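You operate a simulated robot arm through the tools that you are given. There is no shell and no other tool. Be economical: measure what you need, move in short steps, check, and stop when the job is done.

Carry out the task below with a simulated two-armed robot. There is one attempt and no reset: what you move stays moved.

Task
Read the orange meter and purge the block at the chart's pressure.
Fine: hold the meter steady with one hand while the other presses its button; set the pressure dial, then open the inlet valve, let the gas run a few seconds and shut it within 45 seconds. Leave shield shut and vent open.

The check looks at the end state, three seconds after you hand in, the way a careful person would. Anything else that was tipped, shoved, dropped, spilled or broken makes it a failure.

Robot
Two 7-joint arms with two-finger parallel grippers on one trunk, on a base that drives. Base frame: it is fixed to the floor where the robot stands at the start and does not move with it; the origin is under the middle of the robot, x ahead of it, y to its left, z up. Readings come in mm, degrees, newtons and seconds.
The left shoulder is at the start at [70, 163, 1220], the right one opposite. With the tool pointing down near the work surface each hand reaches from about 380 to 880 mm from the robot's upright axis, wherever it stands, measured 20 degrees to its own side. Places, roughly: inlet valve [800, -200, 900]; meter button [500, -200, 900]; vent valve [800, -300, 1000]. Payload 3.43 kg a hand.
The tool frame of a hand sits at the grasp point between the pads (the TCP): z along the fingers, y along the line on which they close. The tips reach 34 mm beyond it. The gripper opens to 128 mm. The fingers are 24 mm wide and 12 mm thick; the gripper's body (48 by 130 mm) begins 96 mm behind the TCP.
Orientation is that of the tool frame in the base frame, as [roll, pitch, yaw] about the fixed x, y, z axes, in that order (R = Rz(yaw) Ry(pitch) Rx(roll)). With the fingers straight down and closing along the base's y, the tool's x points along the base's -x, its y along +y and its z along -z.

Tools
- The arms move only by the tool send_rows. It takes "left_rows", "right_rows" or both (then of equal length, played together; a hand with none holds still); each is one flat list of numbers, 7 for each row, row after row: the shift along the tool's x, y, z in mm, then the turn, a rotation vector about the tool's x, y, z in degrees, then the gripper command, from -1 (fully open) to 1 (shut), values between in proportion. In form: [tx, ty, tz, wx, wy, wz, fingers, tx, ty, tz, wx, wy, wz, fingers, ...]. A call has 1 to 10 rows; each row shifts and turns the commanded pose from where the row before left it, along the tool's axes as they then stand. Rows are played at 5 a second. More than 50 mm and 8.6 degrees between two rows, or a gripper value outside its range, and nothing of the call is played. A pose out of reach is approached as far as the arm can. The call stops where the force on the tool passes 50 N (or 10 N more than at its start, if that is more) or the arm is blocked; 0.2 s more then pass. The fingers move at their own pace (about 153 mm/s each) and stop on an object; they squeeze with about 28 N. The grip force told is the motor's: it shows also when the fingers shut on nothing. Time passes only in rows, and 0.2 s behind the last, so rows that do not move let the fingers close. It gives the time, the measured TCP pose, the force on the tool (base axes), the opening and the grip force at its end, in the units of the frame above (readings bear some noise), with the torque about the TCP (base axes, N m) and any sound that the robot's microphone picked up.
- Cameras (640 x 400 px; columns grow to the right, rows downward): "scene" is now at [111.7, -57.6, 1438.1]; the picture's right is [-0.67, -0.74, 0.00], its down [-0.50, 0.45, -0.74] and it looks along [0.55, -0.50, -0.67] (base axes); focal length 296 px, centre (320, 200). "left" rides on the left gripper at [76, 11, -160] in its tool frame; the picture's right is [-0.15, 0.99, 0.00], its down [-0.88, -0.13, -0.46] and it looks along [-0.45, -0.07, 0.89] (tool axes); focal length 234 px, centre (320, 200). "right" rides on the right gripper at [76, -11, -160] in its tool frame; the picture's right is [0.15, 0.99, 0.00], its down [-0.88, 0.13, -0.46] and it looks along [-0.45, 0.07, 0.89] (tool axes); focal length 234 px, centre (320, 200). There is no depth. A picture from a camera that has moved, and an enlarged one, comes with that camera's place and axes in the base frame and with its lens.
- grab_frame(camera): a new picture of that camera. The clock stands still meanwhile.
- raise_lower(by): slides the trunk up (or, below 0, down) by that many mm; the arms and the scene camera ride with it, the base frame stays. It gives what a move gives, with no picture.
- steer(legs): drives the robot by 1 to 6 legs, each [ahead, left, turn to the left] in mm, mm and degrees, along the robot's own axes; the way and the turn of a leg run together, so that a leg with both is an arc; at most 1500 mm and 180 degrees a leg. The arms and the cameras ride along, it lands a little off, and it stops where it bumps. It gives what a move gives.
- turn_head(pan, tilt): turns the head with the scene camera to pan (to the left, within 86 degrees either way) and tilt (down, from -29 to 69), counted from straight ahead of the robot. It gives what a move gives.
- zoom(camera, box): a new picture of the part [left, top, right, bottom] of that camera's present view, enlarged. The clock stands still meanwhile.
- finish_job(): hands the job in; it is judged then, once.

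Go step by step. Nothing tells you exact positions but the pictures and the camera data: compare them with the known pose of the tool, close in by small moves and look again before you grip or let go. The budget is 120 turns and 88 pictures, counting those below and the enlarged ones. Unless the task says otherwise, let go and move clear before handing in, and close with one line.

The tools are called after "Emit:" as a command line: name --argument value ..., lists and objects as JSON in quotes. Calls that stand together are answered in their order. send_rows: Moves the arms, as the interface text tells. Its arguments: {"type":"object","properties":{"left_rows":{"type":"array"},"right_rows":{"type":"array"}},"required":[]} The other tools are called the same way: raise_lower (by) slides the trunk up or down; steer (legs) drives the base; turn_head (pan, tilt) turns the head that bears the scene camera; grab_frame (camera) takes a picture; zoom (camera, box) takes an enlarged picture of a part of a camera's view; finish_job () hands the job in.

At the start:

```text
t: 0.0
left_tcp_pos: [660.9, -100.3, 1154.9]
left_tool_rot: [-180.0, 0.0, 179.9]
left_contact_force: [-0.3, -0.1, 0.0]
left_wrist_torque: [-0.01, -0.01, -0.01]
left_opening: 127.9
left_grip_force: 0.1
right_tcp_pos: [413.3, -436.3, 1185.9]
right_tool_rot: [-180.0, 0.0, 179.9]
right_contact_force: [0.0, 0.7, 0.1]
right_wrist_torque: [0.0, 0.0, 0.01]
right_opening: 128.2
right_grip_force: 0.1
trunk travel left (down, up): [-700.0, 240.0]
robot x, y, heading: [-2.9, 3.9, -0.2]
head pan, tilt: [-42.2, 42.2]
```

scene: 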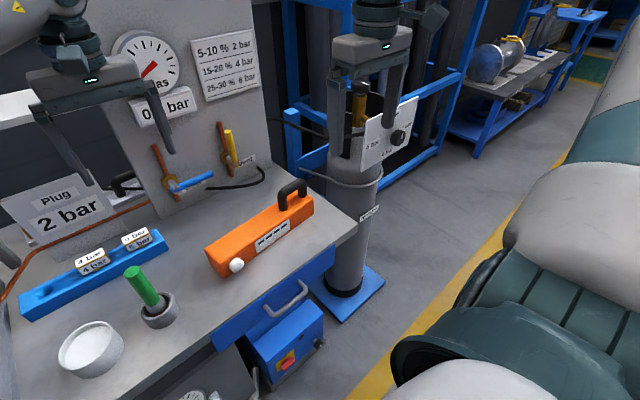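
right: 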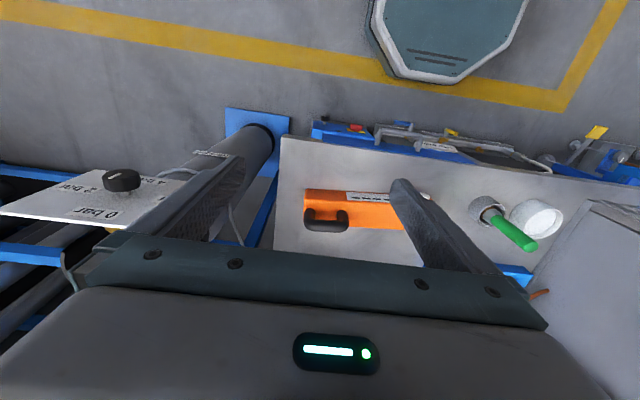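
left: 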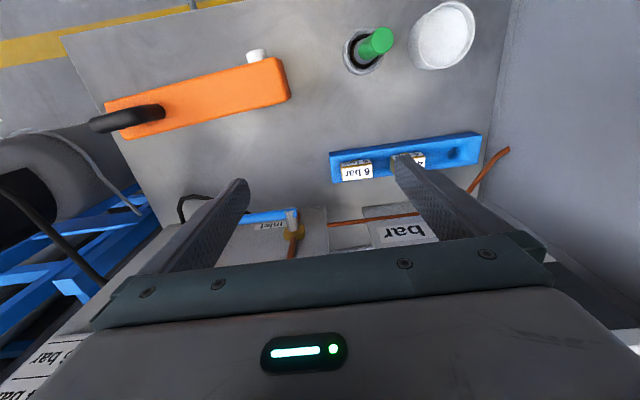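

I see the orange meter with a white button, a wall panel with gauge, chart and two valves, a gas bottle with a dial, and a "Plug 2 bar" panel. I'll zoom in to read the details.

Emit:
zoom --camera "scene" --box '[100, 10, 280, 210]'

Emit:
zoom --camera "scene" --box '[320, 70, 440, 190]'

Emit:
zoom --camera "scene" --box '[0, 170, 330, 390]'

```text
2.00 times, centred on (190, 110) of scene
camera zoom: at [111.7, -57.6, 1438.1], right [-0.67, -0.74, 0.0], down [-0.5, 0.45, -0.74], along [0.55, -0.5, -0.67], focal length 593 px, centre (580, 380)
```

zoom: 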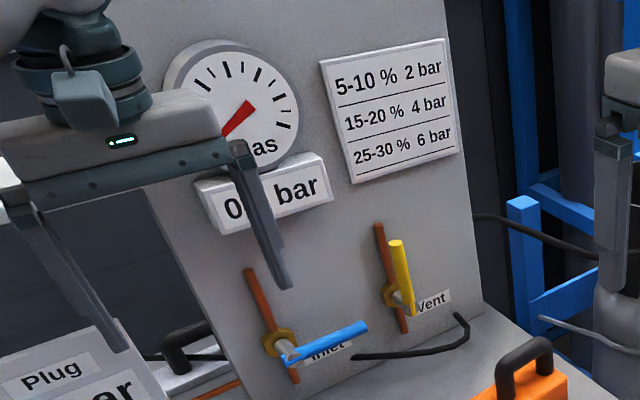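

```text
3.33 times, centred on (380, 130) of scene
camera zoom: at [111.7, -57.6, 1438.1], right [-0.67, -0.74, 0.0], down [-0.5, 0.45, -0.74], along [0.55, -0.5, -0.67], focal length 988 px, centre (120, 433)
```

zoom: 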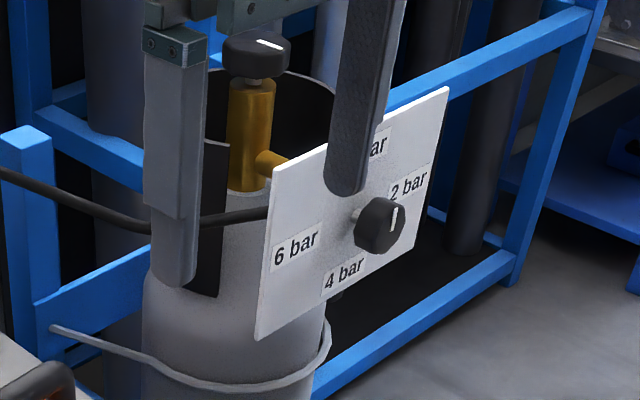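

```text
1.82 times, centred on (165, 280) of scene
camera zoom: at [111.7, -57.6, 1438.1], right [-0.67, -0.74, 0.0], down [-0.5, 0.45, -0.74], along [0.55, -0.5, -0.67], focal length 539 px, centre (602, 54)
```

zoom: 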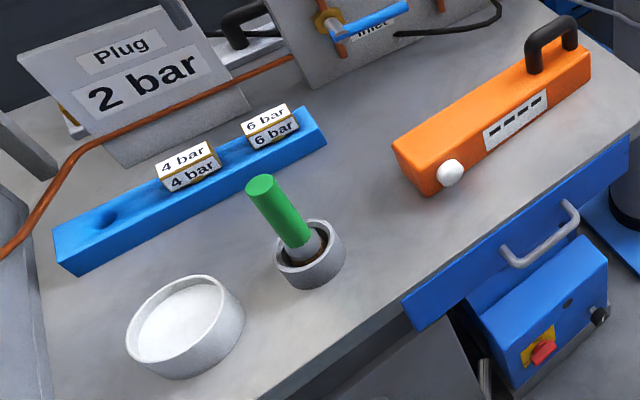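

Inlet valve (blue) looks closed, vent (yellow) looks open, dial at about 2 bar or between marks. I still need to see the shield and what "Plug 2 bar" refers to, so I'll turn the head further left.

Emit:
turn_head --pan 0 --tilt 40

Emit:
grab_frame --camera "scene"

```text
t: 1.1
left_tcp_pos: [660.9, -99.9, 1153.7]
left_tool_rot: [180.0, 0.0, -180.0]
left_contact_force: [-0.3, -0.4, 0.0]
left_wrist_torque: [0.01, 0.0, 0.01]
left_opening: 127.9
left_grip_force: 0.1
right_tcp_pos: [414.5, -436.2, 1186.6]
right_tool_rot: [180.0, -0.1, -180.0]
right_contact_force: [-0.1, 0.6, 0.0]
right_wrist_torque: [0.02, -0.01, 0.02]
right_opening: 128.2
right_grip_force: 0.1
trunk travel left (down, up): [-700.0, 240.0]
robot x, y, heading: [1.0, 2.1, 0.3]
head pan, tilt: [0.0, 40.0]
```

```text
81 pictures are left
camera scene: at [134.8, -1.7, 1441.2], right [0.0, -1.0, 0.0], down [-0.64, 0.0, -0.77], along [0.77, 0.0, -0.64], focal length 296 px, centre (320, 200)
```

scene: 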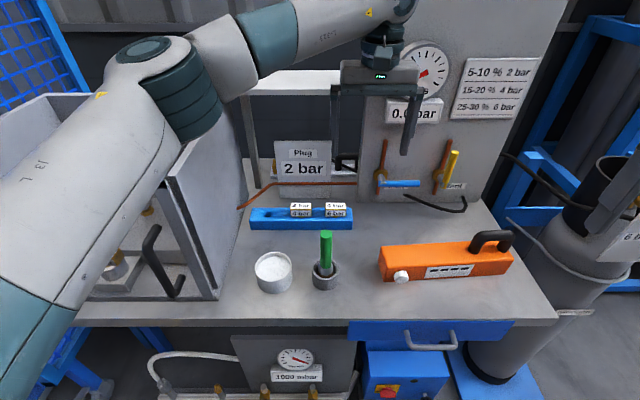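

A shielded box with a black handle stands on the left, hidden partly by the left arm. I'll move the left hand up and left to look into it with its own camera.

Emit:
send_rows --left_rows '[0, 0, -45, 0, 0, 0, -1, 20, 40, -20, 0, 0, 0, -1, 30, 40, 0, 0, 0, 0, -1, 30, 40, 0, 0, 0, 0, -1, 30, 40, 0, 0, 0, 0, -1, 20, 45, 0, 0, 0, 0, -1, 20, 45, 0, 0, 0, 0, -1, 20, 45, 0, 0, 0, 0, -1]'

Emit:
grab_frame --camera "left"

Emit:
grab_frame --camera "scene"

```text
t: 2.9
left_tcp_pos: [490.8, 195.9, 1217.5]
left_tool_rot: [-179.9, 0.0, 179.9]
left_contact_force: [0.8, -0.1, -0.2]
left_wrist_torque: [0.0, -0.02, 0.03]
left_opening: 127.9
left_grip_force: 0.0
right_tcp_pos: [412.2, -435.1, 1187.7]
right_tool_rot: [-179.9, 0.1, 180.0]
right_contact_force: [-1.2, 0.6, -0.4]
right_wrist_torque: [-0.01, -0.01, 0.05]
right_opening: 128.0
right_grip_force: 0.1
trunk travel left (down, up): [-700.0, 240.0]
robot x, y, heading: [1.2, -0.6, -0.0]
head pan, tilt: [0.0, 40.0]
```

```text
80 pictures are left
camera left: at [413.2, 208.3, 1376.7], right [0.15, 0.99, 0.0], down [0.88, -0.13, 0.46], along [0.45, -0.07, -0.89], focal length 234 px, centre (320, 200)
```

left: 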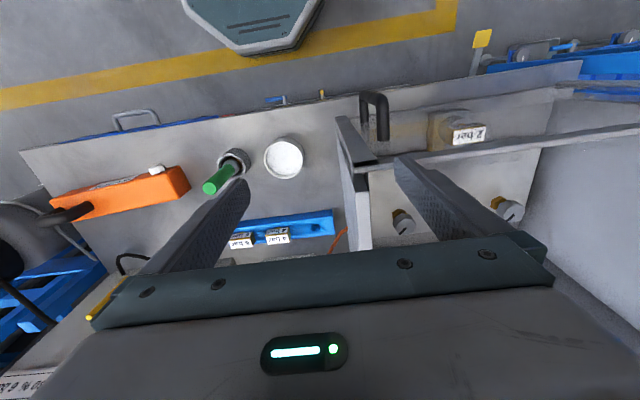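

```text
79 pictures are left
camera scene: at [133.3, 1.4, 1441.4], right [0.0, -1.0, 0.0], down [-0.64, 0.0, -0.77], along [0.77, 0.0, -0.64], focal length 296 px, centre (320, 200)
```

scene: 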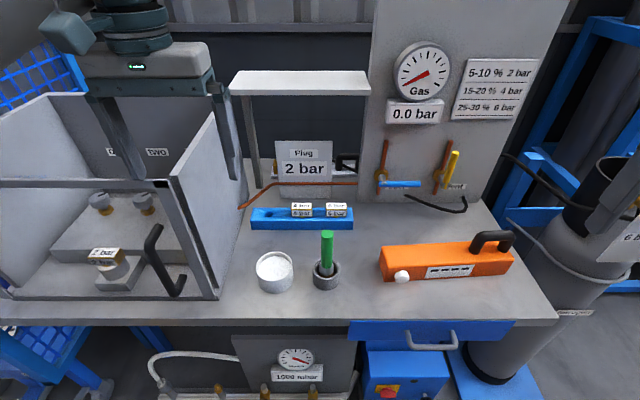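

A block with a "2 bar" plug sits in the box. I'll zoom in on the box and the left camera view.

Emit:
zoom --camera "scene" --box '[0, 130, 250, 320]'

Emit:
zoom --camera "left" --box '[310, 70, 640, 260]'

Emit:
zoom --camera "scene" --box '[230, 110, 370, 240]'

Emit:
zoom --camera "scene" --box '[360, 220, 530, 300]'

```text
2.11 times, centred on (125, 225) of scene
camera zoom: at [133.3, 1.4, 1441.4], right [0.0, -1.0, 0.0], down [-0.64, 0.0, -0.77], along [0.77, 0.0, -0.64], focal length 624 px, centre (730, 147)
```

zoom: 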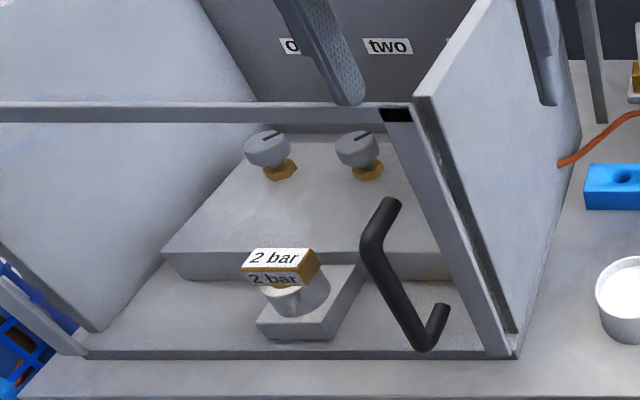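

```text
1.94 times, centred on (475, 165) of left
camera zoom: at [413.2, 208.3, 1376.7], right [0.15, 0.99, 0.0], down [0.88, -0.13, 0.46], along [0.45, -0.07, -0.89], focal length 454 px, centre (19, 268)
```

zoom: 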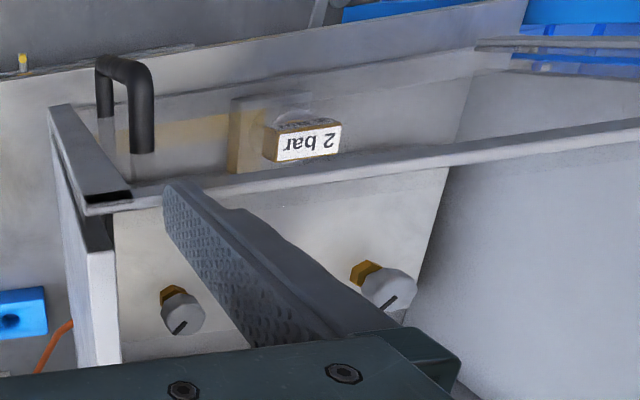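

```text
3.08 times, centred on (300, 175) of scene
camera zoom: at [133.3, 1.4, 1441.4], right [0.0, -1.0, 0.0], down [-0.64, 0.0, -0.77], along [0.77, 0.0, -0.64], focal length 912 px, centre (382, 277)
```

zoom: 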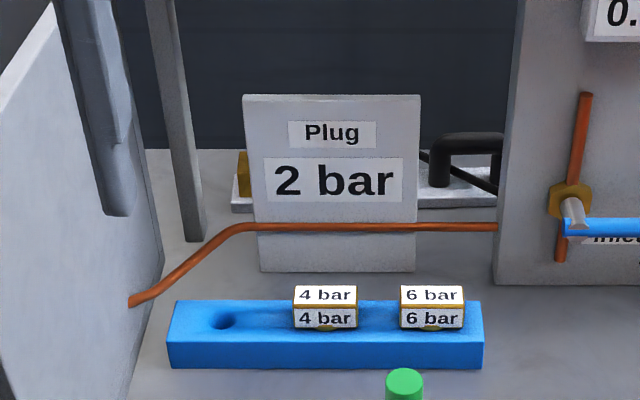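

```text
3.76 times, centred on (445, 260) of scene
camera zoom: at [133.3, 1.4, 1441.4], right [0.0, -1.0, 0.0], down [-0.64, 0.0, -0.77], along [0.77, 0.0, -0.64], focal length 1116 px, centre (-151, -26)
```

zoom: 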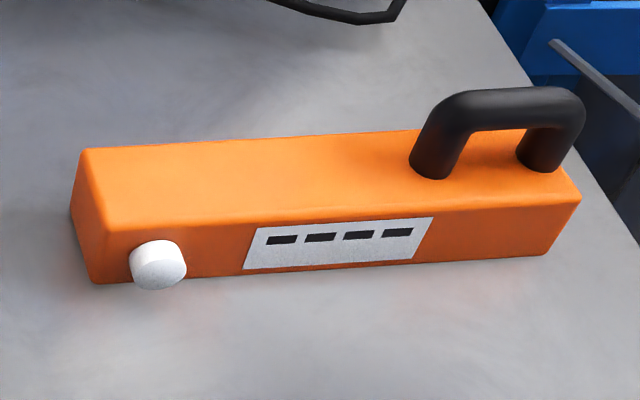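

The block has a 2 bar plug fitted, with spare 4 and 6 bar plugs in the rack; the shield appears shut. Next I read the meter: its body spans roughly x 551–613, y -150 to -450, handle bar around [602,-405,940], button about [540,-185,876]. I'll rotate the right hand so it closes across the handle.

Emit:
send_rows --right_rows '[0, 0, 0, 0, 0, -8.5, -1, 0, 0, 0, 0, 0, -8.5, -1, 0, 0, 0, 0, 0, -8.5, -1, 0, 0, 0, 0, 0, -8.5, -1, 0, 0, 0, 0, 0, -8.5, -1, 0, 0, 0, 0, 0, -8.5, -1, 0, 0, 0, 0, 0, -8.5, -1, 0, 0, 0, 0, 0, -8.5, -1, 0, 0, 0, 0, 0, -8.5, -1, 0, 0, 0, 0, 0, -8.5, -1]'

```text
t: 5.1
left_tcp_pos: [491.8, 195.0, 1217.6]
left_tool_rot: [180.0, 0.0, 180.0]
left_contact_force: [-0.4, 0.6, 0.5]
left_wrist_torque: [0.0, 0.01, 0.0]
left_opening: 127.9
left_grip_force: 0.1
right_tcp_pos: [310.1, -270.0, 1223.7]
right_tool_rot: [-179.9, 0.0, -95.1]
right_contact_force: [0.0, 0.3, -0.6]
right_wrist_torque: [-0.02, -0.01, 0.01]
right_opening: 128.0
right_grip_force: 0.1
right hand out of reach, approached as far as the arm can: row 6, 7, 8, 9, 10
trunk travel left (down, up): [-700.0, 240.0]
robot x, y, heading: [0.5, -0.1, 0.2]
head pan, tilt: [0.0, 40.0]
```

That wrist direction is at its limit, so I'll turn the other way.

Emit:
send_rows --right_rows '[0, 0, 0, 0, 0, 8.5, -1, 0, 0, 0, 0, 0, 8.5, -1, 0, 0, 0, 0, 0, 8.5, -1, 0, 0, 0, 0, 0, 8.5, -1, 0, 0, 0, 0, 0, 8.5, -1, 0, 0, 0, 0, 0, 8.5, -1, 0, 0, 0, 0, 0, 8.5, -1, 0, 0, 0, 0, 0, 8.5, -1, 0, 0, 0, 0, 0, 8.5, -1, 0, 0, 0, 0, 0, 8.5, -1]'

Emit:
send_rows --right_rows '[0, 0, 0, 0, 0, 8.6, -1, 0, 0, 0, 0, 0, 8.6, -1, 0, 0, 0, 0, 0, 8.6, -1, 0, 0, 0, 0, 0, 8.6, -1, 0, 0, 0, 0, 0, 8.6, -1, 0, 0, 0, 0, 0, 8.6, -1, 0, 0, 0, 0, 0, 8.6, -1, 0, 0, 0, 0, 0, 8.6, -1, 0, 0, 0, 0, 0, 8.6, -1, 0, 0, 0, 0, 0, 8.6, -1]'

```text
t: 7.3
left_tcp_pos: [491.9, 194.2, 1217.3]
left_tool_rot: [180.0, 0.0, -180.0]
left_contact_force: [-0.8, -0.3, 0.0]
left_wrist_torque: [0.0, 0.03, -0.02]
left_opening: 128.1
left_grip_force: 0.1
right_tcp_pos: [308.4, -269.3, 1224.1]
right_tool_rot: [-180.0, 0.1, 179.9]
right_contact_force: [0.3, -0.4, 0.0]
right_wrist_torque: [-0.02, 0.05, -0.01]
right_opening: 127.9
right_grip_force: 0.1
trunk travel left (down, up): [-700.0, 240.0]
robot x, y, heading: [0.3, 0.1, -0.0]
head pan, tilt: [0.0, 40.0]
```

```text
t: 9.5
left_tcp_pos: [491.8, 194.4, 1216.9]
left_tool_rot: [-179.9, 0.0, 180.0]
left_contact_force: [-0.6, -0.1, 0.1]
left_wrist_torque: [0.01, 0.0, 0.01]
left_opening: 127.9
left_grip_force: 0.0
right_tcp_pos: [310.4, -269.5, 1223.6]
right_tool_rot: [180.0, 0.0, 93.9]
right_contact_force: [-0.1, -0.1, 0.2]
right_wrist_torque: [-0.02, 0.03, -0.03]
right_opening: 128.1
right_grip_force: 0.0
trunk travel left (down, up): [-700.0, 240.0]
robot x, y, heading: [-0.7, -4.1, 0.1]
head pan, tilt: [0.0, 40.0]
```

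The right hand is now at yaw 94, closing across the handle. I'll move above the handle and look.

Emit:
send_rows --right_rows '[-19.45, 35.2, 5, 0, 0, 0, -1, -19.45, 35.2, 5, 0, 0, 0, -1, -19.45, 35.2, 15, 0, 0, 0, -1, -19.45, 35.2, 20, 0, 0, 0, -1, -19.45, 35.2, 25, 0, 0, 0, -1, -19.45, 35.2, 25, 0, 0, 0, -1, -19.45, 35.2, 25, 0, 0, 0, -1, -19.45, 35.2, 25, 0, 0, 0, -1]'

Emit:
grab_frame --camera "scene"

Emit:
grab_frame --camera "right"

```text
t: 11.3
left_tcp_pos: [493.9, 192.5, 1216.0]
left_tool_rot: [-180.0, -0.1, 179.9]
left_contact_force: [-0.1, -0.1, 0.2]
left_wrist_torque: [0.05, 0.05, 0.0]
left_opening: 127.9
left_grip_force: 0.1
right_tcp_pos: [603.6, -408.4, 1078.1]
right_tool_rot: [-179.8, -0.1, 93.9]
right_contact_force: [0.9, -0.5, -0.2]
right_wrist_torque: [-0.03, 0.03, 0.05]
right_opening: 127.9
right_grip_force: 0.0
trunk travel left (down, up): [-700.0, 240.0]
robot x, y, heading: [3.9, -0.3, -0.1]
head pan, tilt: [0.0, 40.0]
```

```text
74 pictures are left
camera scene: at [137.3, -1.9, 1441.0], right [0.0, -1.0, 0.0], down [-0.64, 0.0, -0.76], along [0.76, 0.0, -0.64], focal length 296 px, centre (320, 200)
```

scene: 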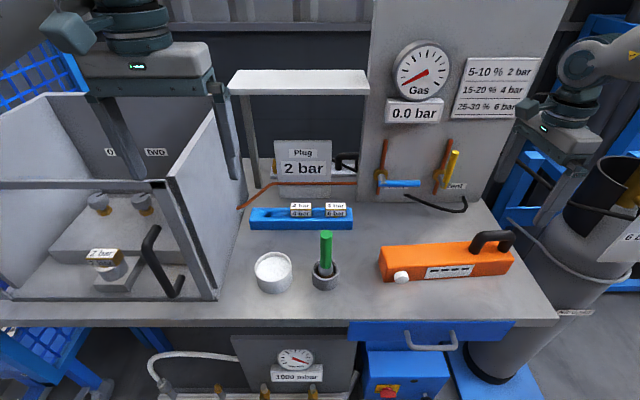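

```text
73 pictures are left
camera right: at [587.0, -332.8, 1237.6], right [0.98, 0.21, 0.0], down [0.19, -0.87, 0.45], along [0.1, -0.44, -0.89], focal length 234 px, centre (320, 200)
```

right: 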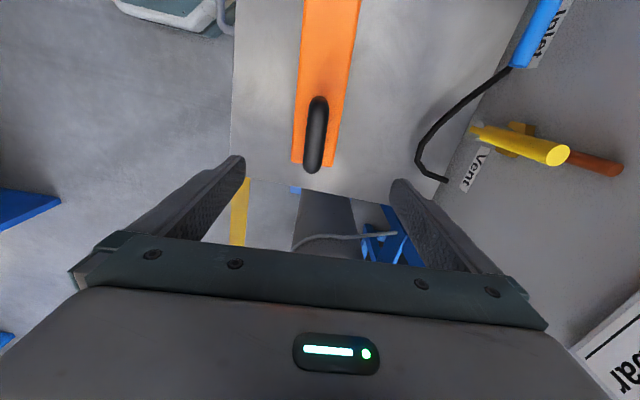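

The handle is around [596,-397], top about z 945. I'll center over it and descend part of the way.

Emit:
send_rows --right_rows '[5.7, -3.6, 20, 0, 0, -1, -1, 5.7, -3.6, 30, 0, 0, 0, -1, 0, 0, 30, 0, 0, 0, -1]'

Emit:
grab_frame --camera "right"

Emit:
zoom --camera "scene" --box '[360, 120, 600, 300]'

```text
t: 12.1
left_tcp_pos: [491.7, 193.4, 1217.5]
left_tool_rot: [-179.9, 0.0, -180.0]
left_contact_force: [-1.0, -0.3, -0.9]
left_wrist_torque: [0.04, -0.03, 0.02]
left_opening: 127.8
left_grip_force: 0.1
right_tcp_pos: [593.7, -393.2, 1000.1]
right_tool_rot: [180.0, 0.0, 95.0]
right_contact_force: [0.0, -0.4, 0.2]
right_wrist_torque: [-0.01, 0.02, 0.0]
right_opening: 128.1
right_grip_force: 0.1
trunk travel left (down, up): [-700.0, 240.0]
robot x, y, heading: [-0.0, 0.9, -0.3]
head pan, tilt: [0.0, 40.0]
```

```text
72 pictures are left
camera right: at [575.8, -319.4, 1159.7], right [0.97, 0.23, 0.0], down [0.21, -0.87, 0.46], along [0.11, -0.44, -0.89], focal length 234 px, centre (320, 200)
```

right: 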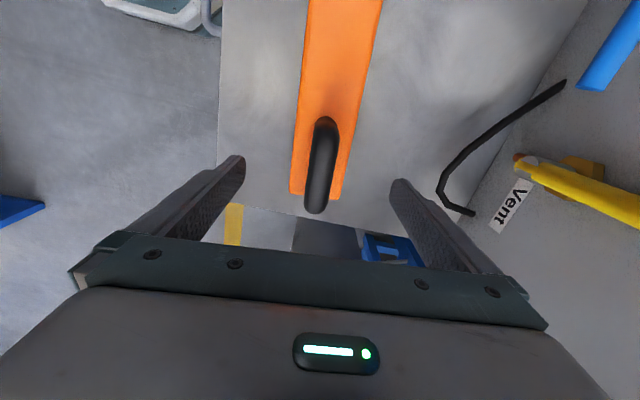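

```text
2.22 times, centred on (480, 210) of scene
camera zoom: at [135.3, -1.7, 1441.2], right [0.0, -1.0, 0.0], down [-0.64, 0.0, -0.77], along [0.77, 0.0, -0.64], focal length 658 px, centre (-36, 178)
```

zoom: 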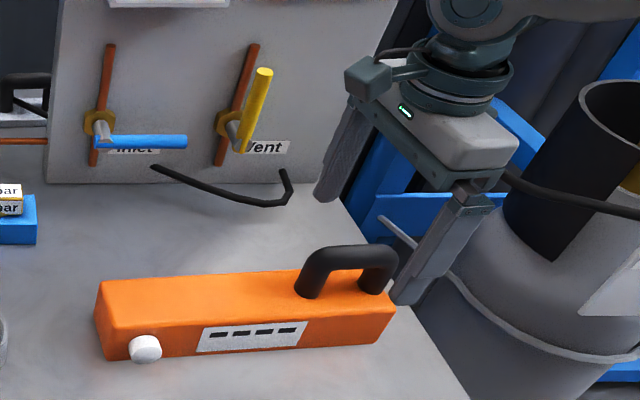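

Aligned within a few mm. I descend around the handle and close gradually.

Emit:
send_rows --right_rows '[-2, 1, 20, 0, 0, 0, -1, 0, 1, 20, 0, 0, 0, -1, 0, 0, 18, 0, 0, 0, -0.5, 0, 0, 0, 0, 0, 0, 0.2, 0, 0, 0, 0, 0, 0, 0.4]'

Emit:
grab_frame --camera "right"

Emit:
zoom --camera "scene" --box '[360, 120, 600, 300]'

```text
t: 13.3
left_tcp_pos: [491.5, 194.2, 1216.7]
left_tool_rot: [-180.0, 0.0, -180.0]
left_contact_force: [-0.4, 0.0, 0.7]
left_wrist_torque: [0.0, 0.01, 0.0]
left_opening: 128.4
left_grip_force: 0.0
right_tcp_pos: [595.7, -395.9, 943.0]
right_tool_rot: [180.0, 0.0, 95.0]
right_contact_force: [-0.1, -0.5, -0.1]
right_wrist_torque: [0.01, -0.02, 0.0]
right_opening: 38.4
right_grip_force: 0.0
trunk travel left (down, up): [-700.0, 240.0]
robot x, y, heading: [-1.3, 0.6, -0.1]
head pan, tilt: [0.0, 40.0]
```

```text
70 pictures are left
camera right: at [577.7, -323.0, 1101.8], right [0.97, 0.23, 0.0], down [0.21, -0.87, 0.46], along [0.11, -0.44, -0.89], focal length 234 px, centre (320, 200)
```

right: 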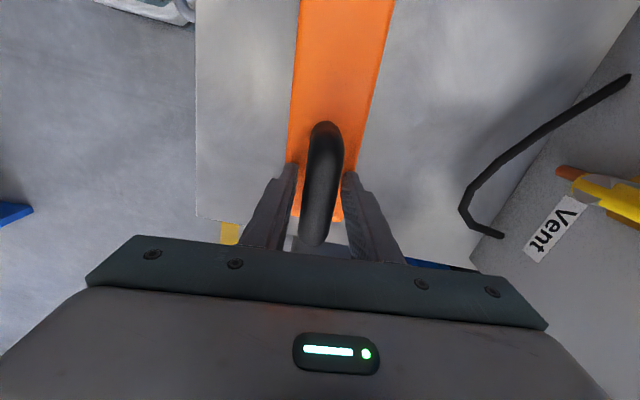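

```text
2.22 times, centred on (480, 210) of scene
camera zoom: at [134.8, -1.4, 1441.2], right [0.0, -1.0, 0.0], down [-0.64, 0.0, -0.77], along [0.77, 0.0, -0.64], focal length 658 px, centre (-36, 178)
```

zoom: 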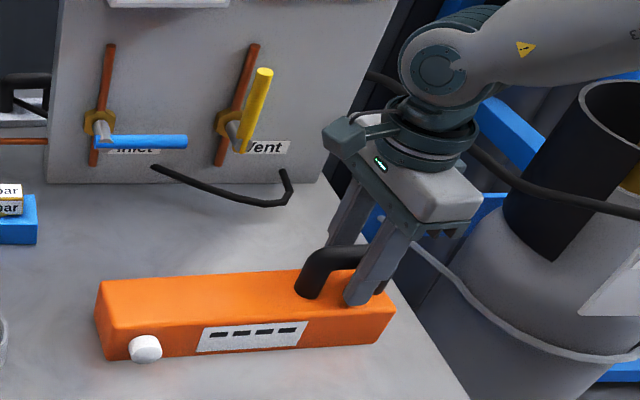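

Handle is nearly centered; I'll shift 3 mm and close.

Emit:
send_rows --right_rows '[0, 3, 0, 0, 0, 0, 0.4, 0, 0, 0, 0, 0, 0, 0.6, 0, 0, 0, 0, 0, 0, 0.75, 0, 0, 0, 0, 0, 0, 1, 0, 0, 0, 0, 0, 0, 1]'

Emit:
grab_frame --camera "right"

```text
t: 14.5
left_tcp_pos: [492.3, 194.6, 1217.2]
left_tool_rot: [180.0, 0.0, -180.0]
left_contact_force: [0.2, -0.1, -0.6]
left_wrist_torque: [0.04, 0.0, 0.02]
left_opening: 128.1
left_grip_force: 0.0
right_tcp_pos: [597.9, -395.2, 942.1]
right_tool_rot: [180.0, 0.0, 95.0]
right_contact_force: [-0.6, 0.3, -0.9]
right_wrist_torque: [-0.08, -0.07, 0.18]
right_opening: 24.6
right_grip_force: 27.9
trunk travel left (down, up): [-700.0, 240.0]
robot x, y, heading: [-0.8, -1.5, 0.1]
head pan, tilt: [0.0, 40.0]
```

```text
68 pictures are left
camera right: at [580.4, -322.6, 1101.4], right [0.97, 0.23, 0.0], down [0.21, -0.87, 0.46], along [0.11, -0.44, -0.89], focal length 234 px, centre (320, 200)
```

right: 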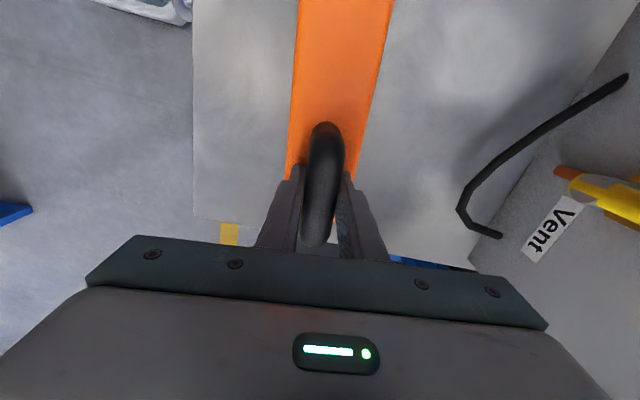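

Meter held (opening 24.6 mm). Now the left hand, fingers closed, goes in front of the button.

Emit:
send_rows --left_rows '[1, -47.5, 0, 0, 0, 0, 0, 2, -47.5, 0, 0, 0, 0, 1, 2, -47.5, 0, 0, 0, 0, 1, 2, -47.5, 0, 0, 0, 0, 1, 2, -47.5, 0, 0, 0, 0, 1, 2, -47.5, 0, 0, 0, 0, 1, 2, -47.5, 0, 0, 0, 0, 1, 2, -47.5, 0, 0, 0, 0, 1]'

Emit:
send_rows --left_rows '[0, 0, 45, 0, 0, 0, 1, 0, 0, 45, 0, 0, 0, 1, 0, 0, 45, 0, 0, 0, 1, 0, 0, 45, 0, 0, 0, 1, 0, 0, 45, 0, 0, 0, 1, 0, 0, 45, 0, 0, 0, 1, 0, 0, 25, 0, 0, 0, 1]'

Emit:
grab_frame --camera "left"

Emit:
grab_frame --camera "scene"

```text
t: 16.3
left_tcp_pos: [475.7, -186.2, 1214.6]
left_tool_rot: [179.8, 0.1, -179.9]
left_contact_force: [0.3, 0.5, 0.1]
left_wrist_torque: [0.03, 0.01, -0.06]
left_opening: 0.0
left_grip_force: 27.8
right_tcp_pos: [598.5, -396.6, 940.6]
right_tool_rot: [179.9, -0.1, 95.0]
right_contact_force: [1.0, 0.0, 0.6]
right_wrist_torque: [-0.57, -0.21, 0.05]
right_opening: 24.6
right_grip_force: 28.1
trunk travel left (down, up): [-700.0, 240.0]
robot x, y, heading: [-4.3, -0.5, -0.0]
head pan, tilt: [0.0, 40.0]
```

```text
t: 17.9
left_tcp_pos: [473.6, -185.3, 922.5]
left_tool_rot: [180.0, -0.1, 179.9]
left_contact_force: [0.4, -0.2, -0.7]
left_wrist_torque: [-0.01, 0.01, -0.03]
left_opening: 0.0
left_grip_force: 27.9
right_tcp_pos: [598.5, -395.1, 939.6]
right_tool_rot: [-180.0, 0.0, 95.0]
right_contact_force: [-0.8, 0.5, 0.1]
right_wrist_torque: [-0.14, -0.03, 0.1]
right_opening: 24.5
right_grip_force: 27.8
trunk travel left (down, up): [-700.0, 240.0]
robot x, y, heading: [-0.3, -0.0, 0.1]
head pan, tilt: [0.0, 40.0]
```

```text
67 pictures are left
camera left: at [397.2, -173.5, 1082.2], right [0.15, 0.99, 0.0], down [0.88, -0.13, 0.46], along [0.45, -0.07, -0.89], focal length 234 px, centre (320, 200)
```

left: 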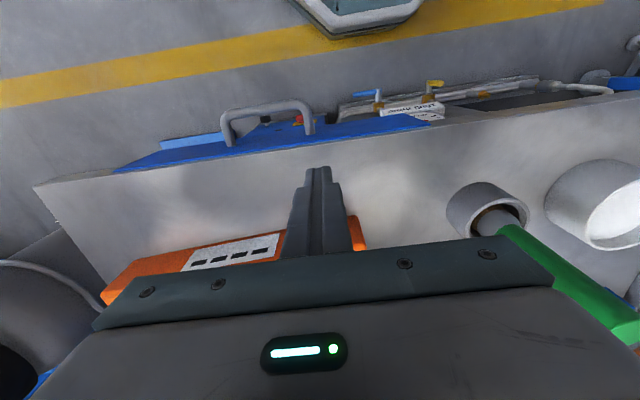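

```text
66 pictures are left
camera scene: at [134.9, -1.6, 1441.3], right [0.0, -1.0, 0.0], down [-0.64, 0.0, -0.77], along [0.77, 0.0, -0.64], focal length 296 px, centre (320, 200)
```

scene: 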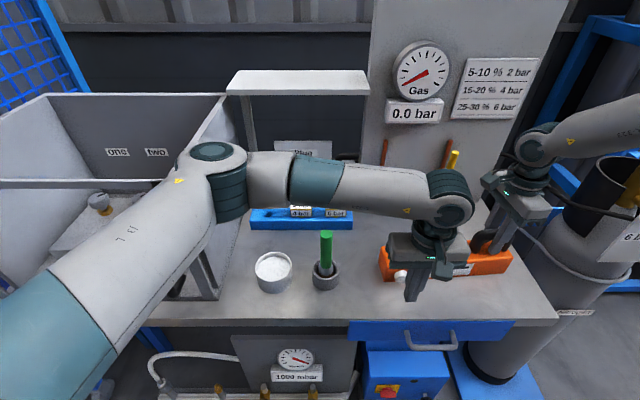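

Aligned laterally. I'll lower 22 mm and approach the button.

Emit:
send_rows --left_rows '[0, 0, 22, 0, 0, 0, 1, -15, 0, 0, 0, 0, 0, 1, -12, 0, 0, 0, 0, 0, 1, -6, 0, 0, 0, 0, 0, 1, -3, 0, 0, 0, 0, 0, 1]'

Emit:
grab_frame --camera "left"

Emit:
zoom --camera "scene" --box '[360, 220, 520, 320]'

```text
t: 19.1
left_tcp_pos: [512.5, -185.7, 900.7]
left_tool_rot: [-180.0, 0.0, 179.9]
left_contact_force: [-0.3, -0.3, 0.4]
left_wrist_torque: [-0.03, -0.01, 0.01]
left_opening: 0.0
left_grip_force: 28.0
right_tcp_pos: [599.5, -395.7, 943.1]
right_tool_rot: [179.9, -0.1, 95.0]
right_contact_force: [-1.3, -1.0, 0.5]
right_wrist_torque: [-0.03, 0.03, 0.08]
right_opening: 24.7
right_grip_force: 27.9
trunk travel left (down, up): [-700.0, 240.0]
robot x, y, heading: [-4.3, 2.3, -0.0]
head pan, tilt: [0.0, 40.0]
```

```text
65 pictures are left
camera left: at [435.4, -173.7, 1060.6], right [0.15, 0.99, 0.0], down [0.88, -0.13, 0.46], along [0.45, -0.07, -0.89], focal length 234 px, centre (320, 200)
```

left: 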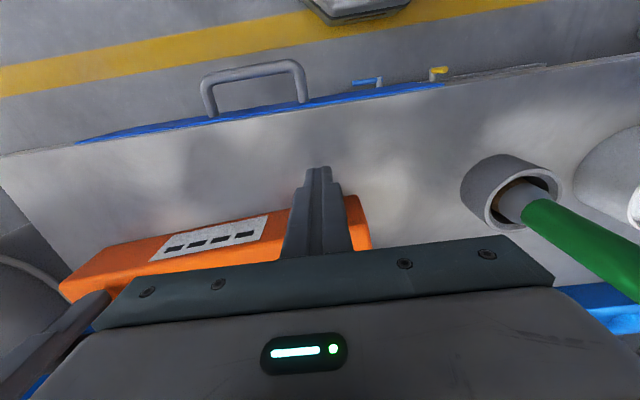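

```text
4.00 times, centred on (440, 270) of scene
camera zoom: at [134.9, -1.6, 1441.2], right [0.0, -1.0, 0.0], down [-0.64, 0.0, -0.77], along [0.77, 0.0, -0.64], focal length 1185 px, centre (-160, -80)
```

zoom: 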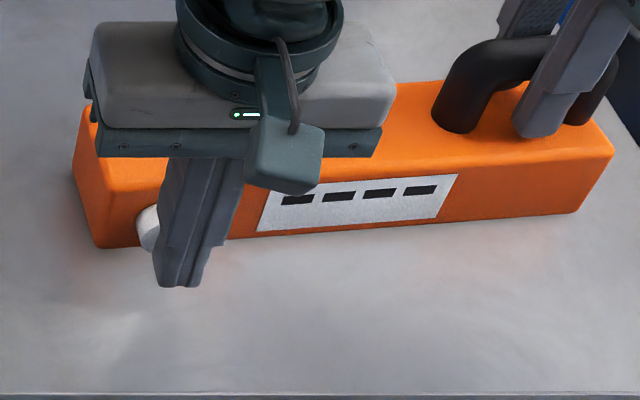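

Finger is just in front of the button; I'll shift 4 mm left and press slowly.

Emit:
send_rows --left_rows '[0, 5, 0, 0, 0, 0, 1, -3, 0, 0, 0, 0, 0, 1, -3, 0, 0, 0, 0, 0, 1, -2, 0, 0, 0, 0, 0, 1, -2, 0, 0, 0, 0, 0, 1]'

Emit:
zoom --camera "scene" --box '[360, 220, 520, 320]'

```text
t: 20.3
left_tcp_pos: [522.9, -180.8, 902.0]
left_tool_rot: [180.0, 0.0, -180.0]
left_contact_force: [-3.7, 0.9, 0.1]
left_wrist_torque: [0.01, 0.04, 0.0]
left_opening: 0.0
left_grip_force: 27.5
right_tcp_pos: [598.0, -396.5, 940.9]
right_tool_rot: [180.0, 0.0, 95.0]
right_contact_force: [1.2, -0.9, -0.7]
right_wrist_torque: [0.09, 0.02, -0.33]
right_opening: 24.6
right_grip_force: 28.2
trunk travel left (down, up): [-700.0, 240.0]
robot x, y, heading: [4.6, 1.2, -0.1]
head pan, tilt: [0.0, 40.0]
```

```text
4.00 times, centred on (440, 270) of scene
camera zoom: at [135.0, -1.7, 1441.2], right [0.0, -1.0, 0.0], down [-0.64, 0.0, -0.77], along [0.77, 0.0, -0.64], focal length 1185 px, centre (-160, -80)
```

zoom: 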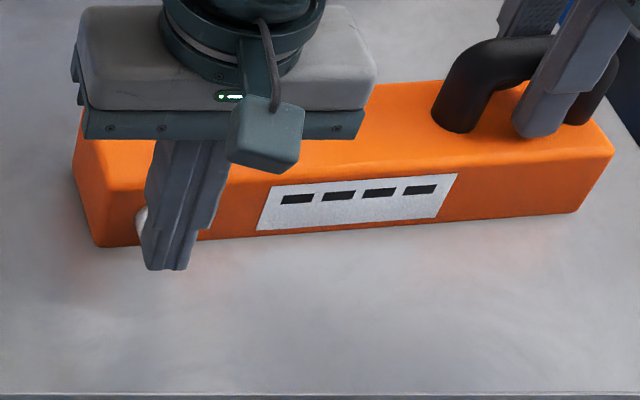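

Contact made (about 4 N). Pressing a bit further and holding.

Emit:
send_rows --left_rows '[-1.5, 0, 0, 0, 0, 0, 1, -1.5, 0, 0, 0, 0, 0, 1, -1, 0, 0, 0, 0, 0, 1, 0, 0, 0, 0, 0, 0, 1]'

Emit:
zoom --camera "scene" --box '[360, 220, 520, 320]'

```text
t: 21.3
left_tcp_pos: [528.2, -181.2, 901.5]
left_tool_rot: [179.9, 0.0, 179.9]
left_contact_force: [-4.7, 2.0, -1.1]
left_wrist_torque: [0.03, 0.11, 0.01]
left_opening: 0.2
left_grip_force: 27.7
right_tcp_pos: [598.4, -396.0, 941.1]
right_tool_rot: [-180.0, 0.1, 95.1]
right_contact_force: [4.5, -2.8, -1.0]
right_wrist_torque: [0.13, -0.02, -0.66]
right_opening: 24.7
right_grip_force: 27.6
trunk travel left (down, up): [-700.0, 240.0]
robot x, y, heading: [0.8, -1.4, 0.1]
head pan, tilt: [0.0, 40.0]
heard: click
```

```text
4.00 times, centred on (440, 270) of scene
camera zoom: at [135.0, -1.8, 1441.2], right [0.0, -1.0, 0.0], down [-0.64, 0.0, -0.77], along [0.77, 0.0, -0.64], focal length 1185 px, centre (-160, -80)
```

zoom: 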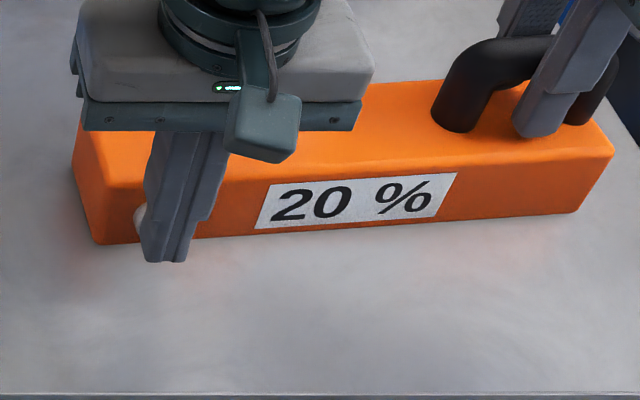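

The meter reads 20 % → the chart says 4 bar. I release the button, back off, and let the meter go.

Emit:
send_rows --left_rows '[4, 0, 0, 0, 0, 0, 1, 10, 0, 0, 0, 0, 0, 1, 30, 0, 0, 0, 0, 0, 1, 10, 0, -40, 0, 0, 0, 1, 0, 0, -45, 0, 0, 0, 1, 0, 0, -45, 0, 0, 0, 1, 0, 0, -45, 0, 0, 0, 1, 0, 0, -45, 0, 0, 0, 1]'

Emit:
zoom --camera "scene" --box '[360, 220, 520, 320]'

Emit:
send_rows --right_rows '[0, 0, 0, 0, 0, 0, 0.6, 0, 0, 0, 0, 0, 0, 0, 0, 0, 0, 0, 0, 0, -0.2, 0, 0, 0, 0, 0, 0, -0.2, 0, 0, -30, 0, 0, 0, -0.2, 0, 0, -40, 0, 0, 0, -0.2, 0, 0, -40, 0, 0, 0, -0.2, 0, 0, -40, 0, 0, 0, -0.2]'

Emit:
grab_frame --camera "scene"

```text
t: 23.1
left_tcp_pos: [470.2, -179.0, 1119.5]
left_tool_rot: [180.0, 0.1, 179.9]
left_contact_force: [0.1, 0.2, 0.3]
left_wrist_torque: [-0.03, -0.01, -0.01]
left_opening: 0.0
left_grip_force: 27.7
right_tcp_pos: [597.1, -395.8, 942.1]
right_tool_rot: [-180.0, 0.0, 95.0]
right_contact_force: [0.9, 1.2, 0.5]
right_wrist_torque: [-0.09, 0.19, -0.05]
right_opening: 24.6
right_grip_force: 28.2
trunk travel left (down, up): [-700.0, 240.0]
robot x, y, heading: [0.6, -1.6, 0.2]
head pan, tilt: [0.0, 40.0]
```

```text
4.00 times, centred on (440, 270) of scene
camera zoom: at [134.2, -1.8, 1441.2], right [0.0, -1.0, 0.0], down [-0.64, 0.0, -0.77], along [0.77, 0.0, -0.64], focal length 1185 px, centre (-160, -80)
```

zoom: 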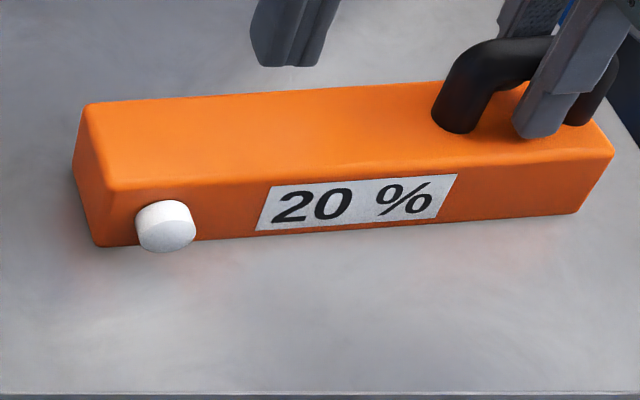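

```text
t: 24.9
left_tcp_pos: [470.1, -180.2, 1119.8]
left_tool_rot: [-180.0, 0.0, -180.0]
left_contact_force: [0.0, -0.1, -1.0]
left_wrist_torque: [0.0, 0.03, -0.01]
left_opening: 0.0
left_grip_force: 27.9
right_tcp_pos: [598.0, -396.7, 1092.5]
right_tool_rot: [180.0, -0.1, 95.1]
right_contact_force: [-0.4, -0.3, 0.3]
right_wrist_torque: [0.0, -0.03, -0.01]
right_opening: 76.8
right_grip_force: 0.1
trunk travel left (down, up): [-700.0, 240.0]
robot x, y, heading: [0.5, -2.8, 0.1]
head pan, tilt: [0.0, 40.0]
```

```text
60 pictures are left
camera scene: at [133.8, -0.8, 1441.3], right [0.0, -1.0, 0.0], down [-0.64, 0.0, -0.77], along [0.77, 0.0, -0.64], focal length 296 px, centre (320, 200)
```

scene: 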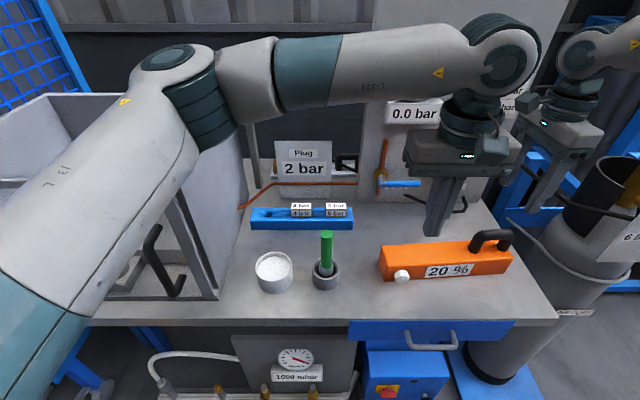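

Meter untouched and reads 20 % (→ 4 bar); the fitted plug is marked 2 bar, so I inspect the box more closely with the left-hand camera.

Emit:
send_rows --left_rows '[10, 48, -20, 0, 0, 0, 1, 10, 48, -20, 0, 0, 0, 1, 0, 48, -20, 0, 0, 0, 1, 0, 48, -20, 0, 0, 0, 1, 0, 48, -20, 0, 0, 0, 1, 0, 48, -20, 0, 0, 0, 1, 0, 48, -20, 0, 0, 0, 1, 0, 48, -20, 0, 0, 0, 1, 0, 48, 0, 0, 0, 0, 1, 0, 48, 0, 0, 0, 0, 1]'

Emit:
grab_frame --camera "left"

Emit:
turn_head --pan 40 --tilt 38

Emit:
grab_frame --camera "scene"

```text
refused: row 1 steps farther than a row can; nothing moved
```

```text
59 pictures are left
camera left: at [393.9, -168.0, 1279.2], right [0.15, 0.99, 0.0], down [0.88, -0.13, 0.46], along [0.45, -0.07, -0.89], focal length 234 px, centre (320, 200)
```

left: 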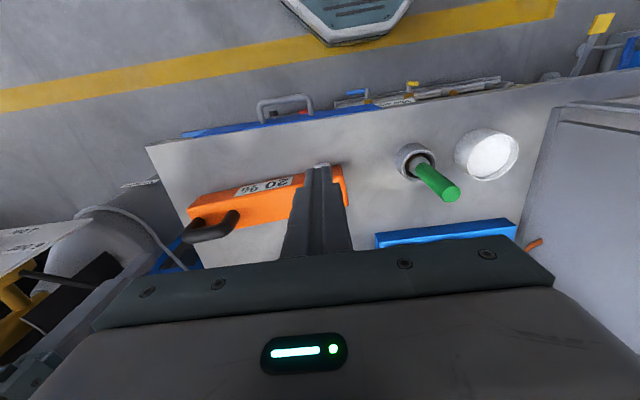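

```text
t: 26.0
left_tcp_pos: [471.5, -179.2, 1119.1]
left_tool_rot: [179.9, 0.0, 180.0]
left_contact_force: [0.4, 0.3, 0.7]
left_wrist_torque: [-0.03, -0.05, 0.05]
left_opening: 0.0
left_grip_force: 27.6
right_tcp_pos: [597.9, -397.9, 1091.0]
right_tool_rot: [-180.0, 0.0, 95.0]
right_contact_force: [-0.5, -0.4, 0.5]
right_wrist_torque: [-0.02, 0.0, -0.01]
right_opening: 76.9
right_grip_force: 0.1
trunk travel left (down, up): [-700.0, 240.0]
robot x, y, heading: [-2.2, -3.3, 0.0]
head pan, tilt: [40.0, 38.0]
```

```text
58 pictures are left
camera scene: at [115.9, 54.0, 1444.2], right [0.64, -0.77, 0.0], down [-0.47, -0.4, -0.79], along [0.6, 0.51, -0.62], focal length 296 px, centre (320, 200)
```

scene: 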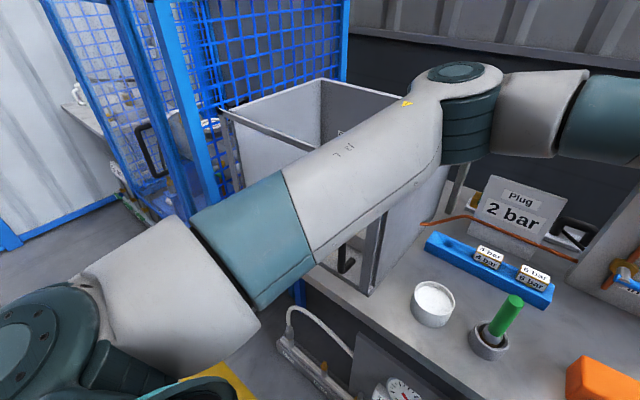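

The step was slightly too large; I repeat with smaller rows.

Emit:
send_rows --left_rows '[5, 40, -25, 0, 0, 0, 1, 5, 40, -25, 0, 0, 0, 1, 5, 40, -25, 0, 0, 0, 1, 5, 40, -25, 0, 0, 0, 1, 5, 40, -25, 0, 0, 0, 1, 5, 40, -25, 0, 0, 0, 1, 5, 40, -25, 0, 0, 0, 1, 5, 40, -10, 0, 0, 0, 1, 5, 40, 0, 0, 0, 0, 1, 5, 40, 0, 0, 0, 0, 1]'

Emit:
send_rows --left_rows '[0, 40, 0, 0, 0, 0, 1, 0, 40, 0, 0, 0, 0, 1, 0, 40, 0, 0, 0, 0, 1]'

Emit:
grab_frame --camera "left"

Emit:
grab_frame --camera "scene"

```text
t: 28.2
left_tcp_pos: [419.0, 225.2, 1306.8]
left_tool_rot: [-179.9, 0.1, 179.8]
left_contact_force: [-1.2, 0.1, 0.3]
left_wrist_torque: [-0.03, -0.02, -0.04]
left_opening: 0.0
left_grip_force: 27.9
right_tcp_pos: [596.8, -395.7, 1094.3]
right_tool_rot: [179.9, 0.1, 95.1]
right_contact_force: [-0.9, -0.6, -0.5]
right_wrist_torque: [-0.01, -0.01, 0.02]
right_opening: 76.7
right_grip_force: 0.0
trunk travel left (down, up): [-700.0, 240.0]
robot x, y, heading: [2.0, 0.5, -0.2]
head pan, tilt: [40.0, 38.0]
```

```text
t: 29.0
left_tcp_pos: [423.7, 341.4, 1305.9]
left_tool_rot: [180.0, 0.0, 179.9]
left_contact_force: [-0.1, -0.7, 0.0]
left_wrist_torque: [-0.04, -0.01, 0.0]
left_opening: 0.0
left_grip_force: 28.4
right_tcp_pos: [598.5, -396.6, 1091.5]
right_tool_rot: [-180.0, 0.0, 95.0]
right_contact_force: [0.9, -0.2, 1.4]
right_wrist_torque: [0.02, -0.02, 0.0]
right_opening: 76.7
right_grip_force: 0.1
trunk travel left (down, up): [-700.0, 240.0]
robot x, y, heading: [2.8, 1.9, -0.1]
head pan, tilt: [40.0, 38.0]
```

```text
57 pictures are left
camera left: at [347.2, 353.0, 1465.7], right [0.15, 0.99, 0.0], down [0.88, -0.13, 0.46], along [0.45, -0.07, -0.89], focal length 234 px, centre (320, 200)
```

left: 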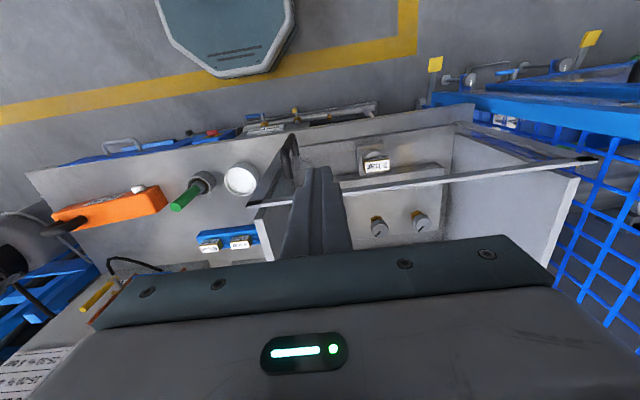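

```text
56 pictures are left
camera scene: at [115.3, 54.7, 1444.3], right [0.64, -0.77, 0.0], down [-0.47, -0.4, -0.79], along [0.6, 0.51, -0.62], focal length 296 px, centre (320, 200)
```

scene: 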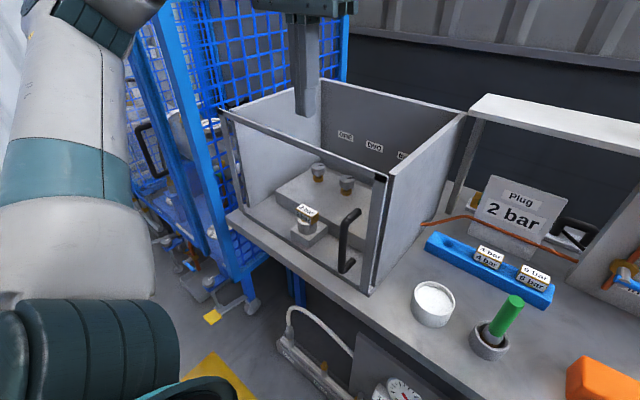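

Emit:
zoom --camera "scene" --box '[210, 80, 410, 300]'

Emit:
zoom --camera "left" --box '[240, 100, 600, 270]'

Emit:
zoom --camera "scene" --box '[410, 180, 610, 310]'

```text
1.82 times, centred on (310, 190) of scene
camera zoom: at [115.3, 54.7, 1444.3], right [0.64, -0.77, 0.0], down [-0.47, -0.4, -0.79], along [0.6, 0.51, -0.62], focal length 539 px, centre (338, 218)
```

zoom: 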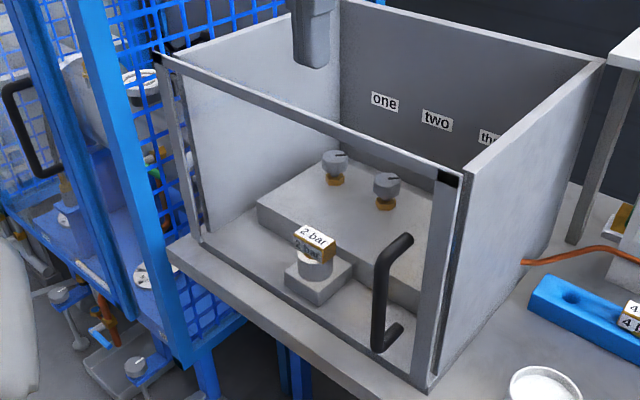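

```text
1.78 times, centred on (420, 185) of left
camera zoom: at [347.2, 353.0, 1465.7], right [0.15, 0.99, 0.0], down [0.88, -0.13, 0.46], along [0.45, -0.07, -0.89], focal length 416 px, centre (142, 227)
```

zoom: 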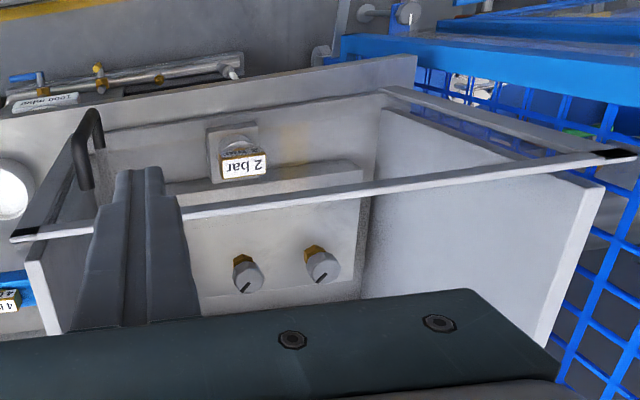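

```text
3.08 times, centred on (510, 245) of scene
camera zoom: at [115.3, 54.7, 1444.3], right [0.64, -0.77, 0.0], down [-0.47, -0.4, -0.79], along [0.6, 0.51, -0.62], focal length 912 px, centre (-265, 62)
```

zoom: 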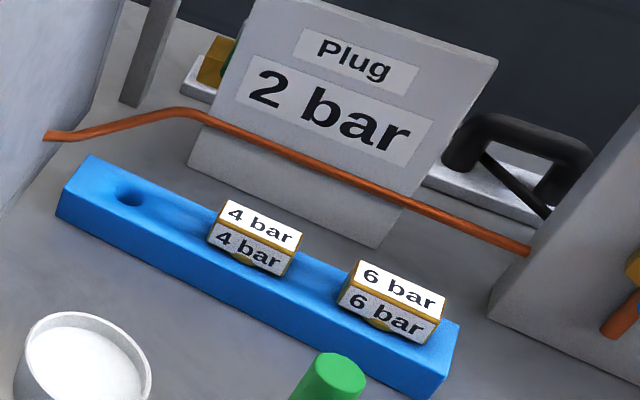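

Top of the box is open, but the front shield pane (about x 485, y 229–673, top z 1181) stands right before the plug; its handle is a vertical bar near [445,273], z 950–1092. The 2 bar plug doesn't suit 4 bar, so I plan to open the shield, swap the plug with the 4 bar one, and shut it. First, the left hand above the handle.

Emit:
send_rows --left_rows '[-4, -23, 20, 0, 0, 0, 0, -9, -23, 30, 0, 0, 0, -0.5, -9, -22, 30, 0, 0, 0, -0.5]'

Emit:
grab_frame --camera "left"

Emit:
grab_frame --camera "scene"

```text
t: 29.8
left_tcp_pos: [448.4, 270.0, 1224.1]
left_tool_rot: [-180.0, 0.1, -180.0]
left_contact_force: [-0.2, 0.0, 0.7]
left_wrist_torque: [0.03, 0.01, 0.01]
left_opening: 96.0
left_grip_force: 0.0
right_tcp_pos: [599.1, -396.7, 1090.3]
right_tool_rot: [-179.8, 0.0, 95.1]
right_contact_force: [0.9, 0.9, -0.1]
right_wrist_torque: [0.02, 0.06, -0.02]
right_opening: 76.5
right_grip_force: 0.0
trunk travel left (down, up): [-700.0, 240.0]
robot x, y, heading: [3.4, -1.0, 0.1]
head pan, tilt: [40.0, 38.0]
```

```text
52 pictures are left
camera left: at [371.6, 281.7, 1384.3], right [0.15, 0.99, 0.0], down [0.88, -0.13, 0.46], along [0.45, -0.07, -0.89], focal length 234 px, centre (320, 200)
```

left: 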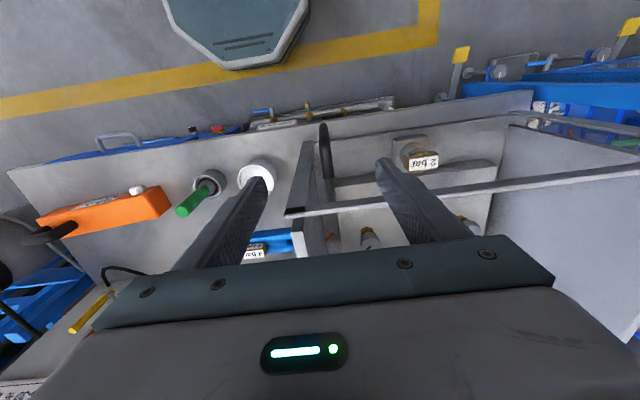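

```text
51 pictures are left
camera scene: at [117.5, 53.4, 1444.2], right [0.64, -0.77, 0.0], down [-0.47, -0.4, -0.79], along [0.6, 0.51, -0.62], focal length 296 px, centre (320, 200)
```

scene: 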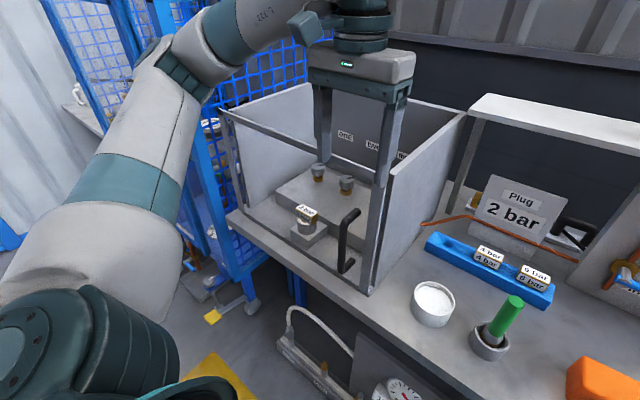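

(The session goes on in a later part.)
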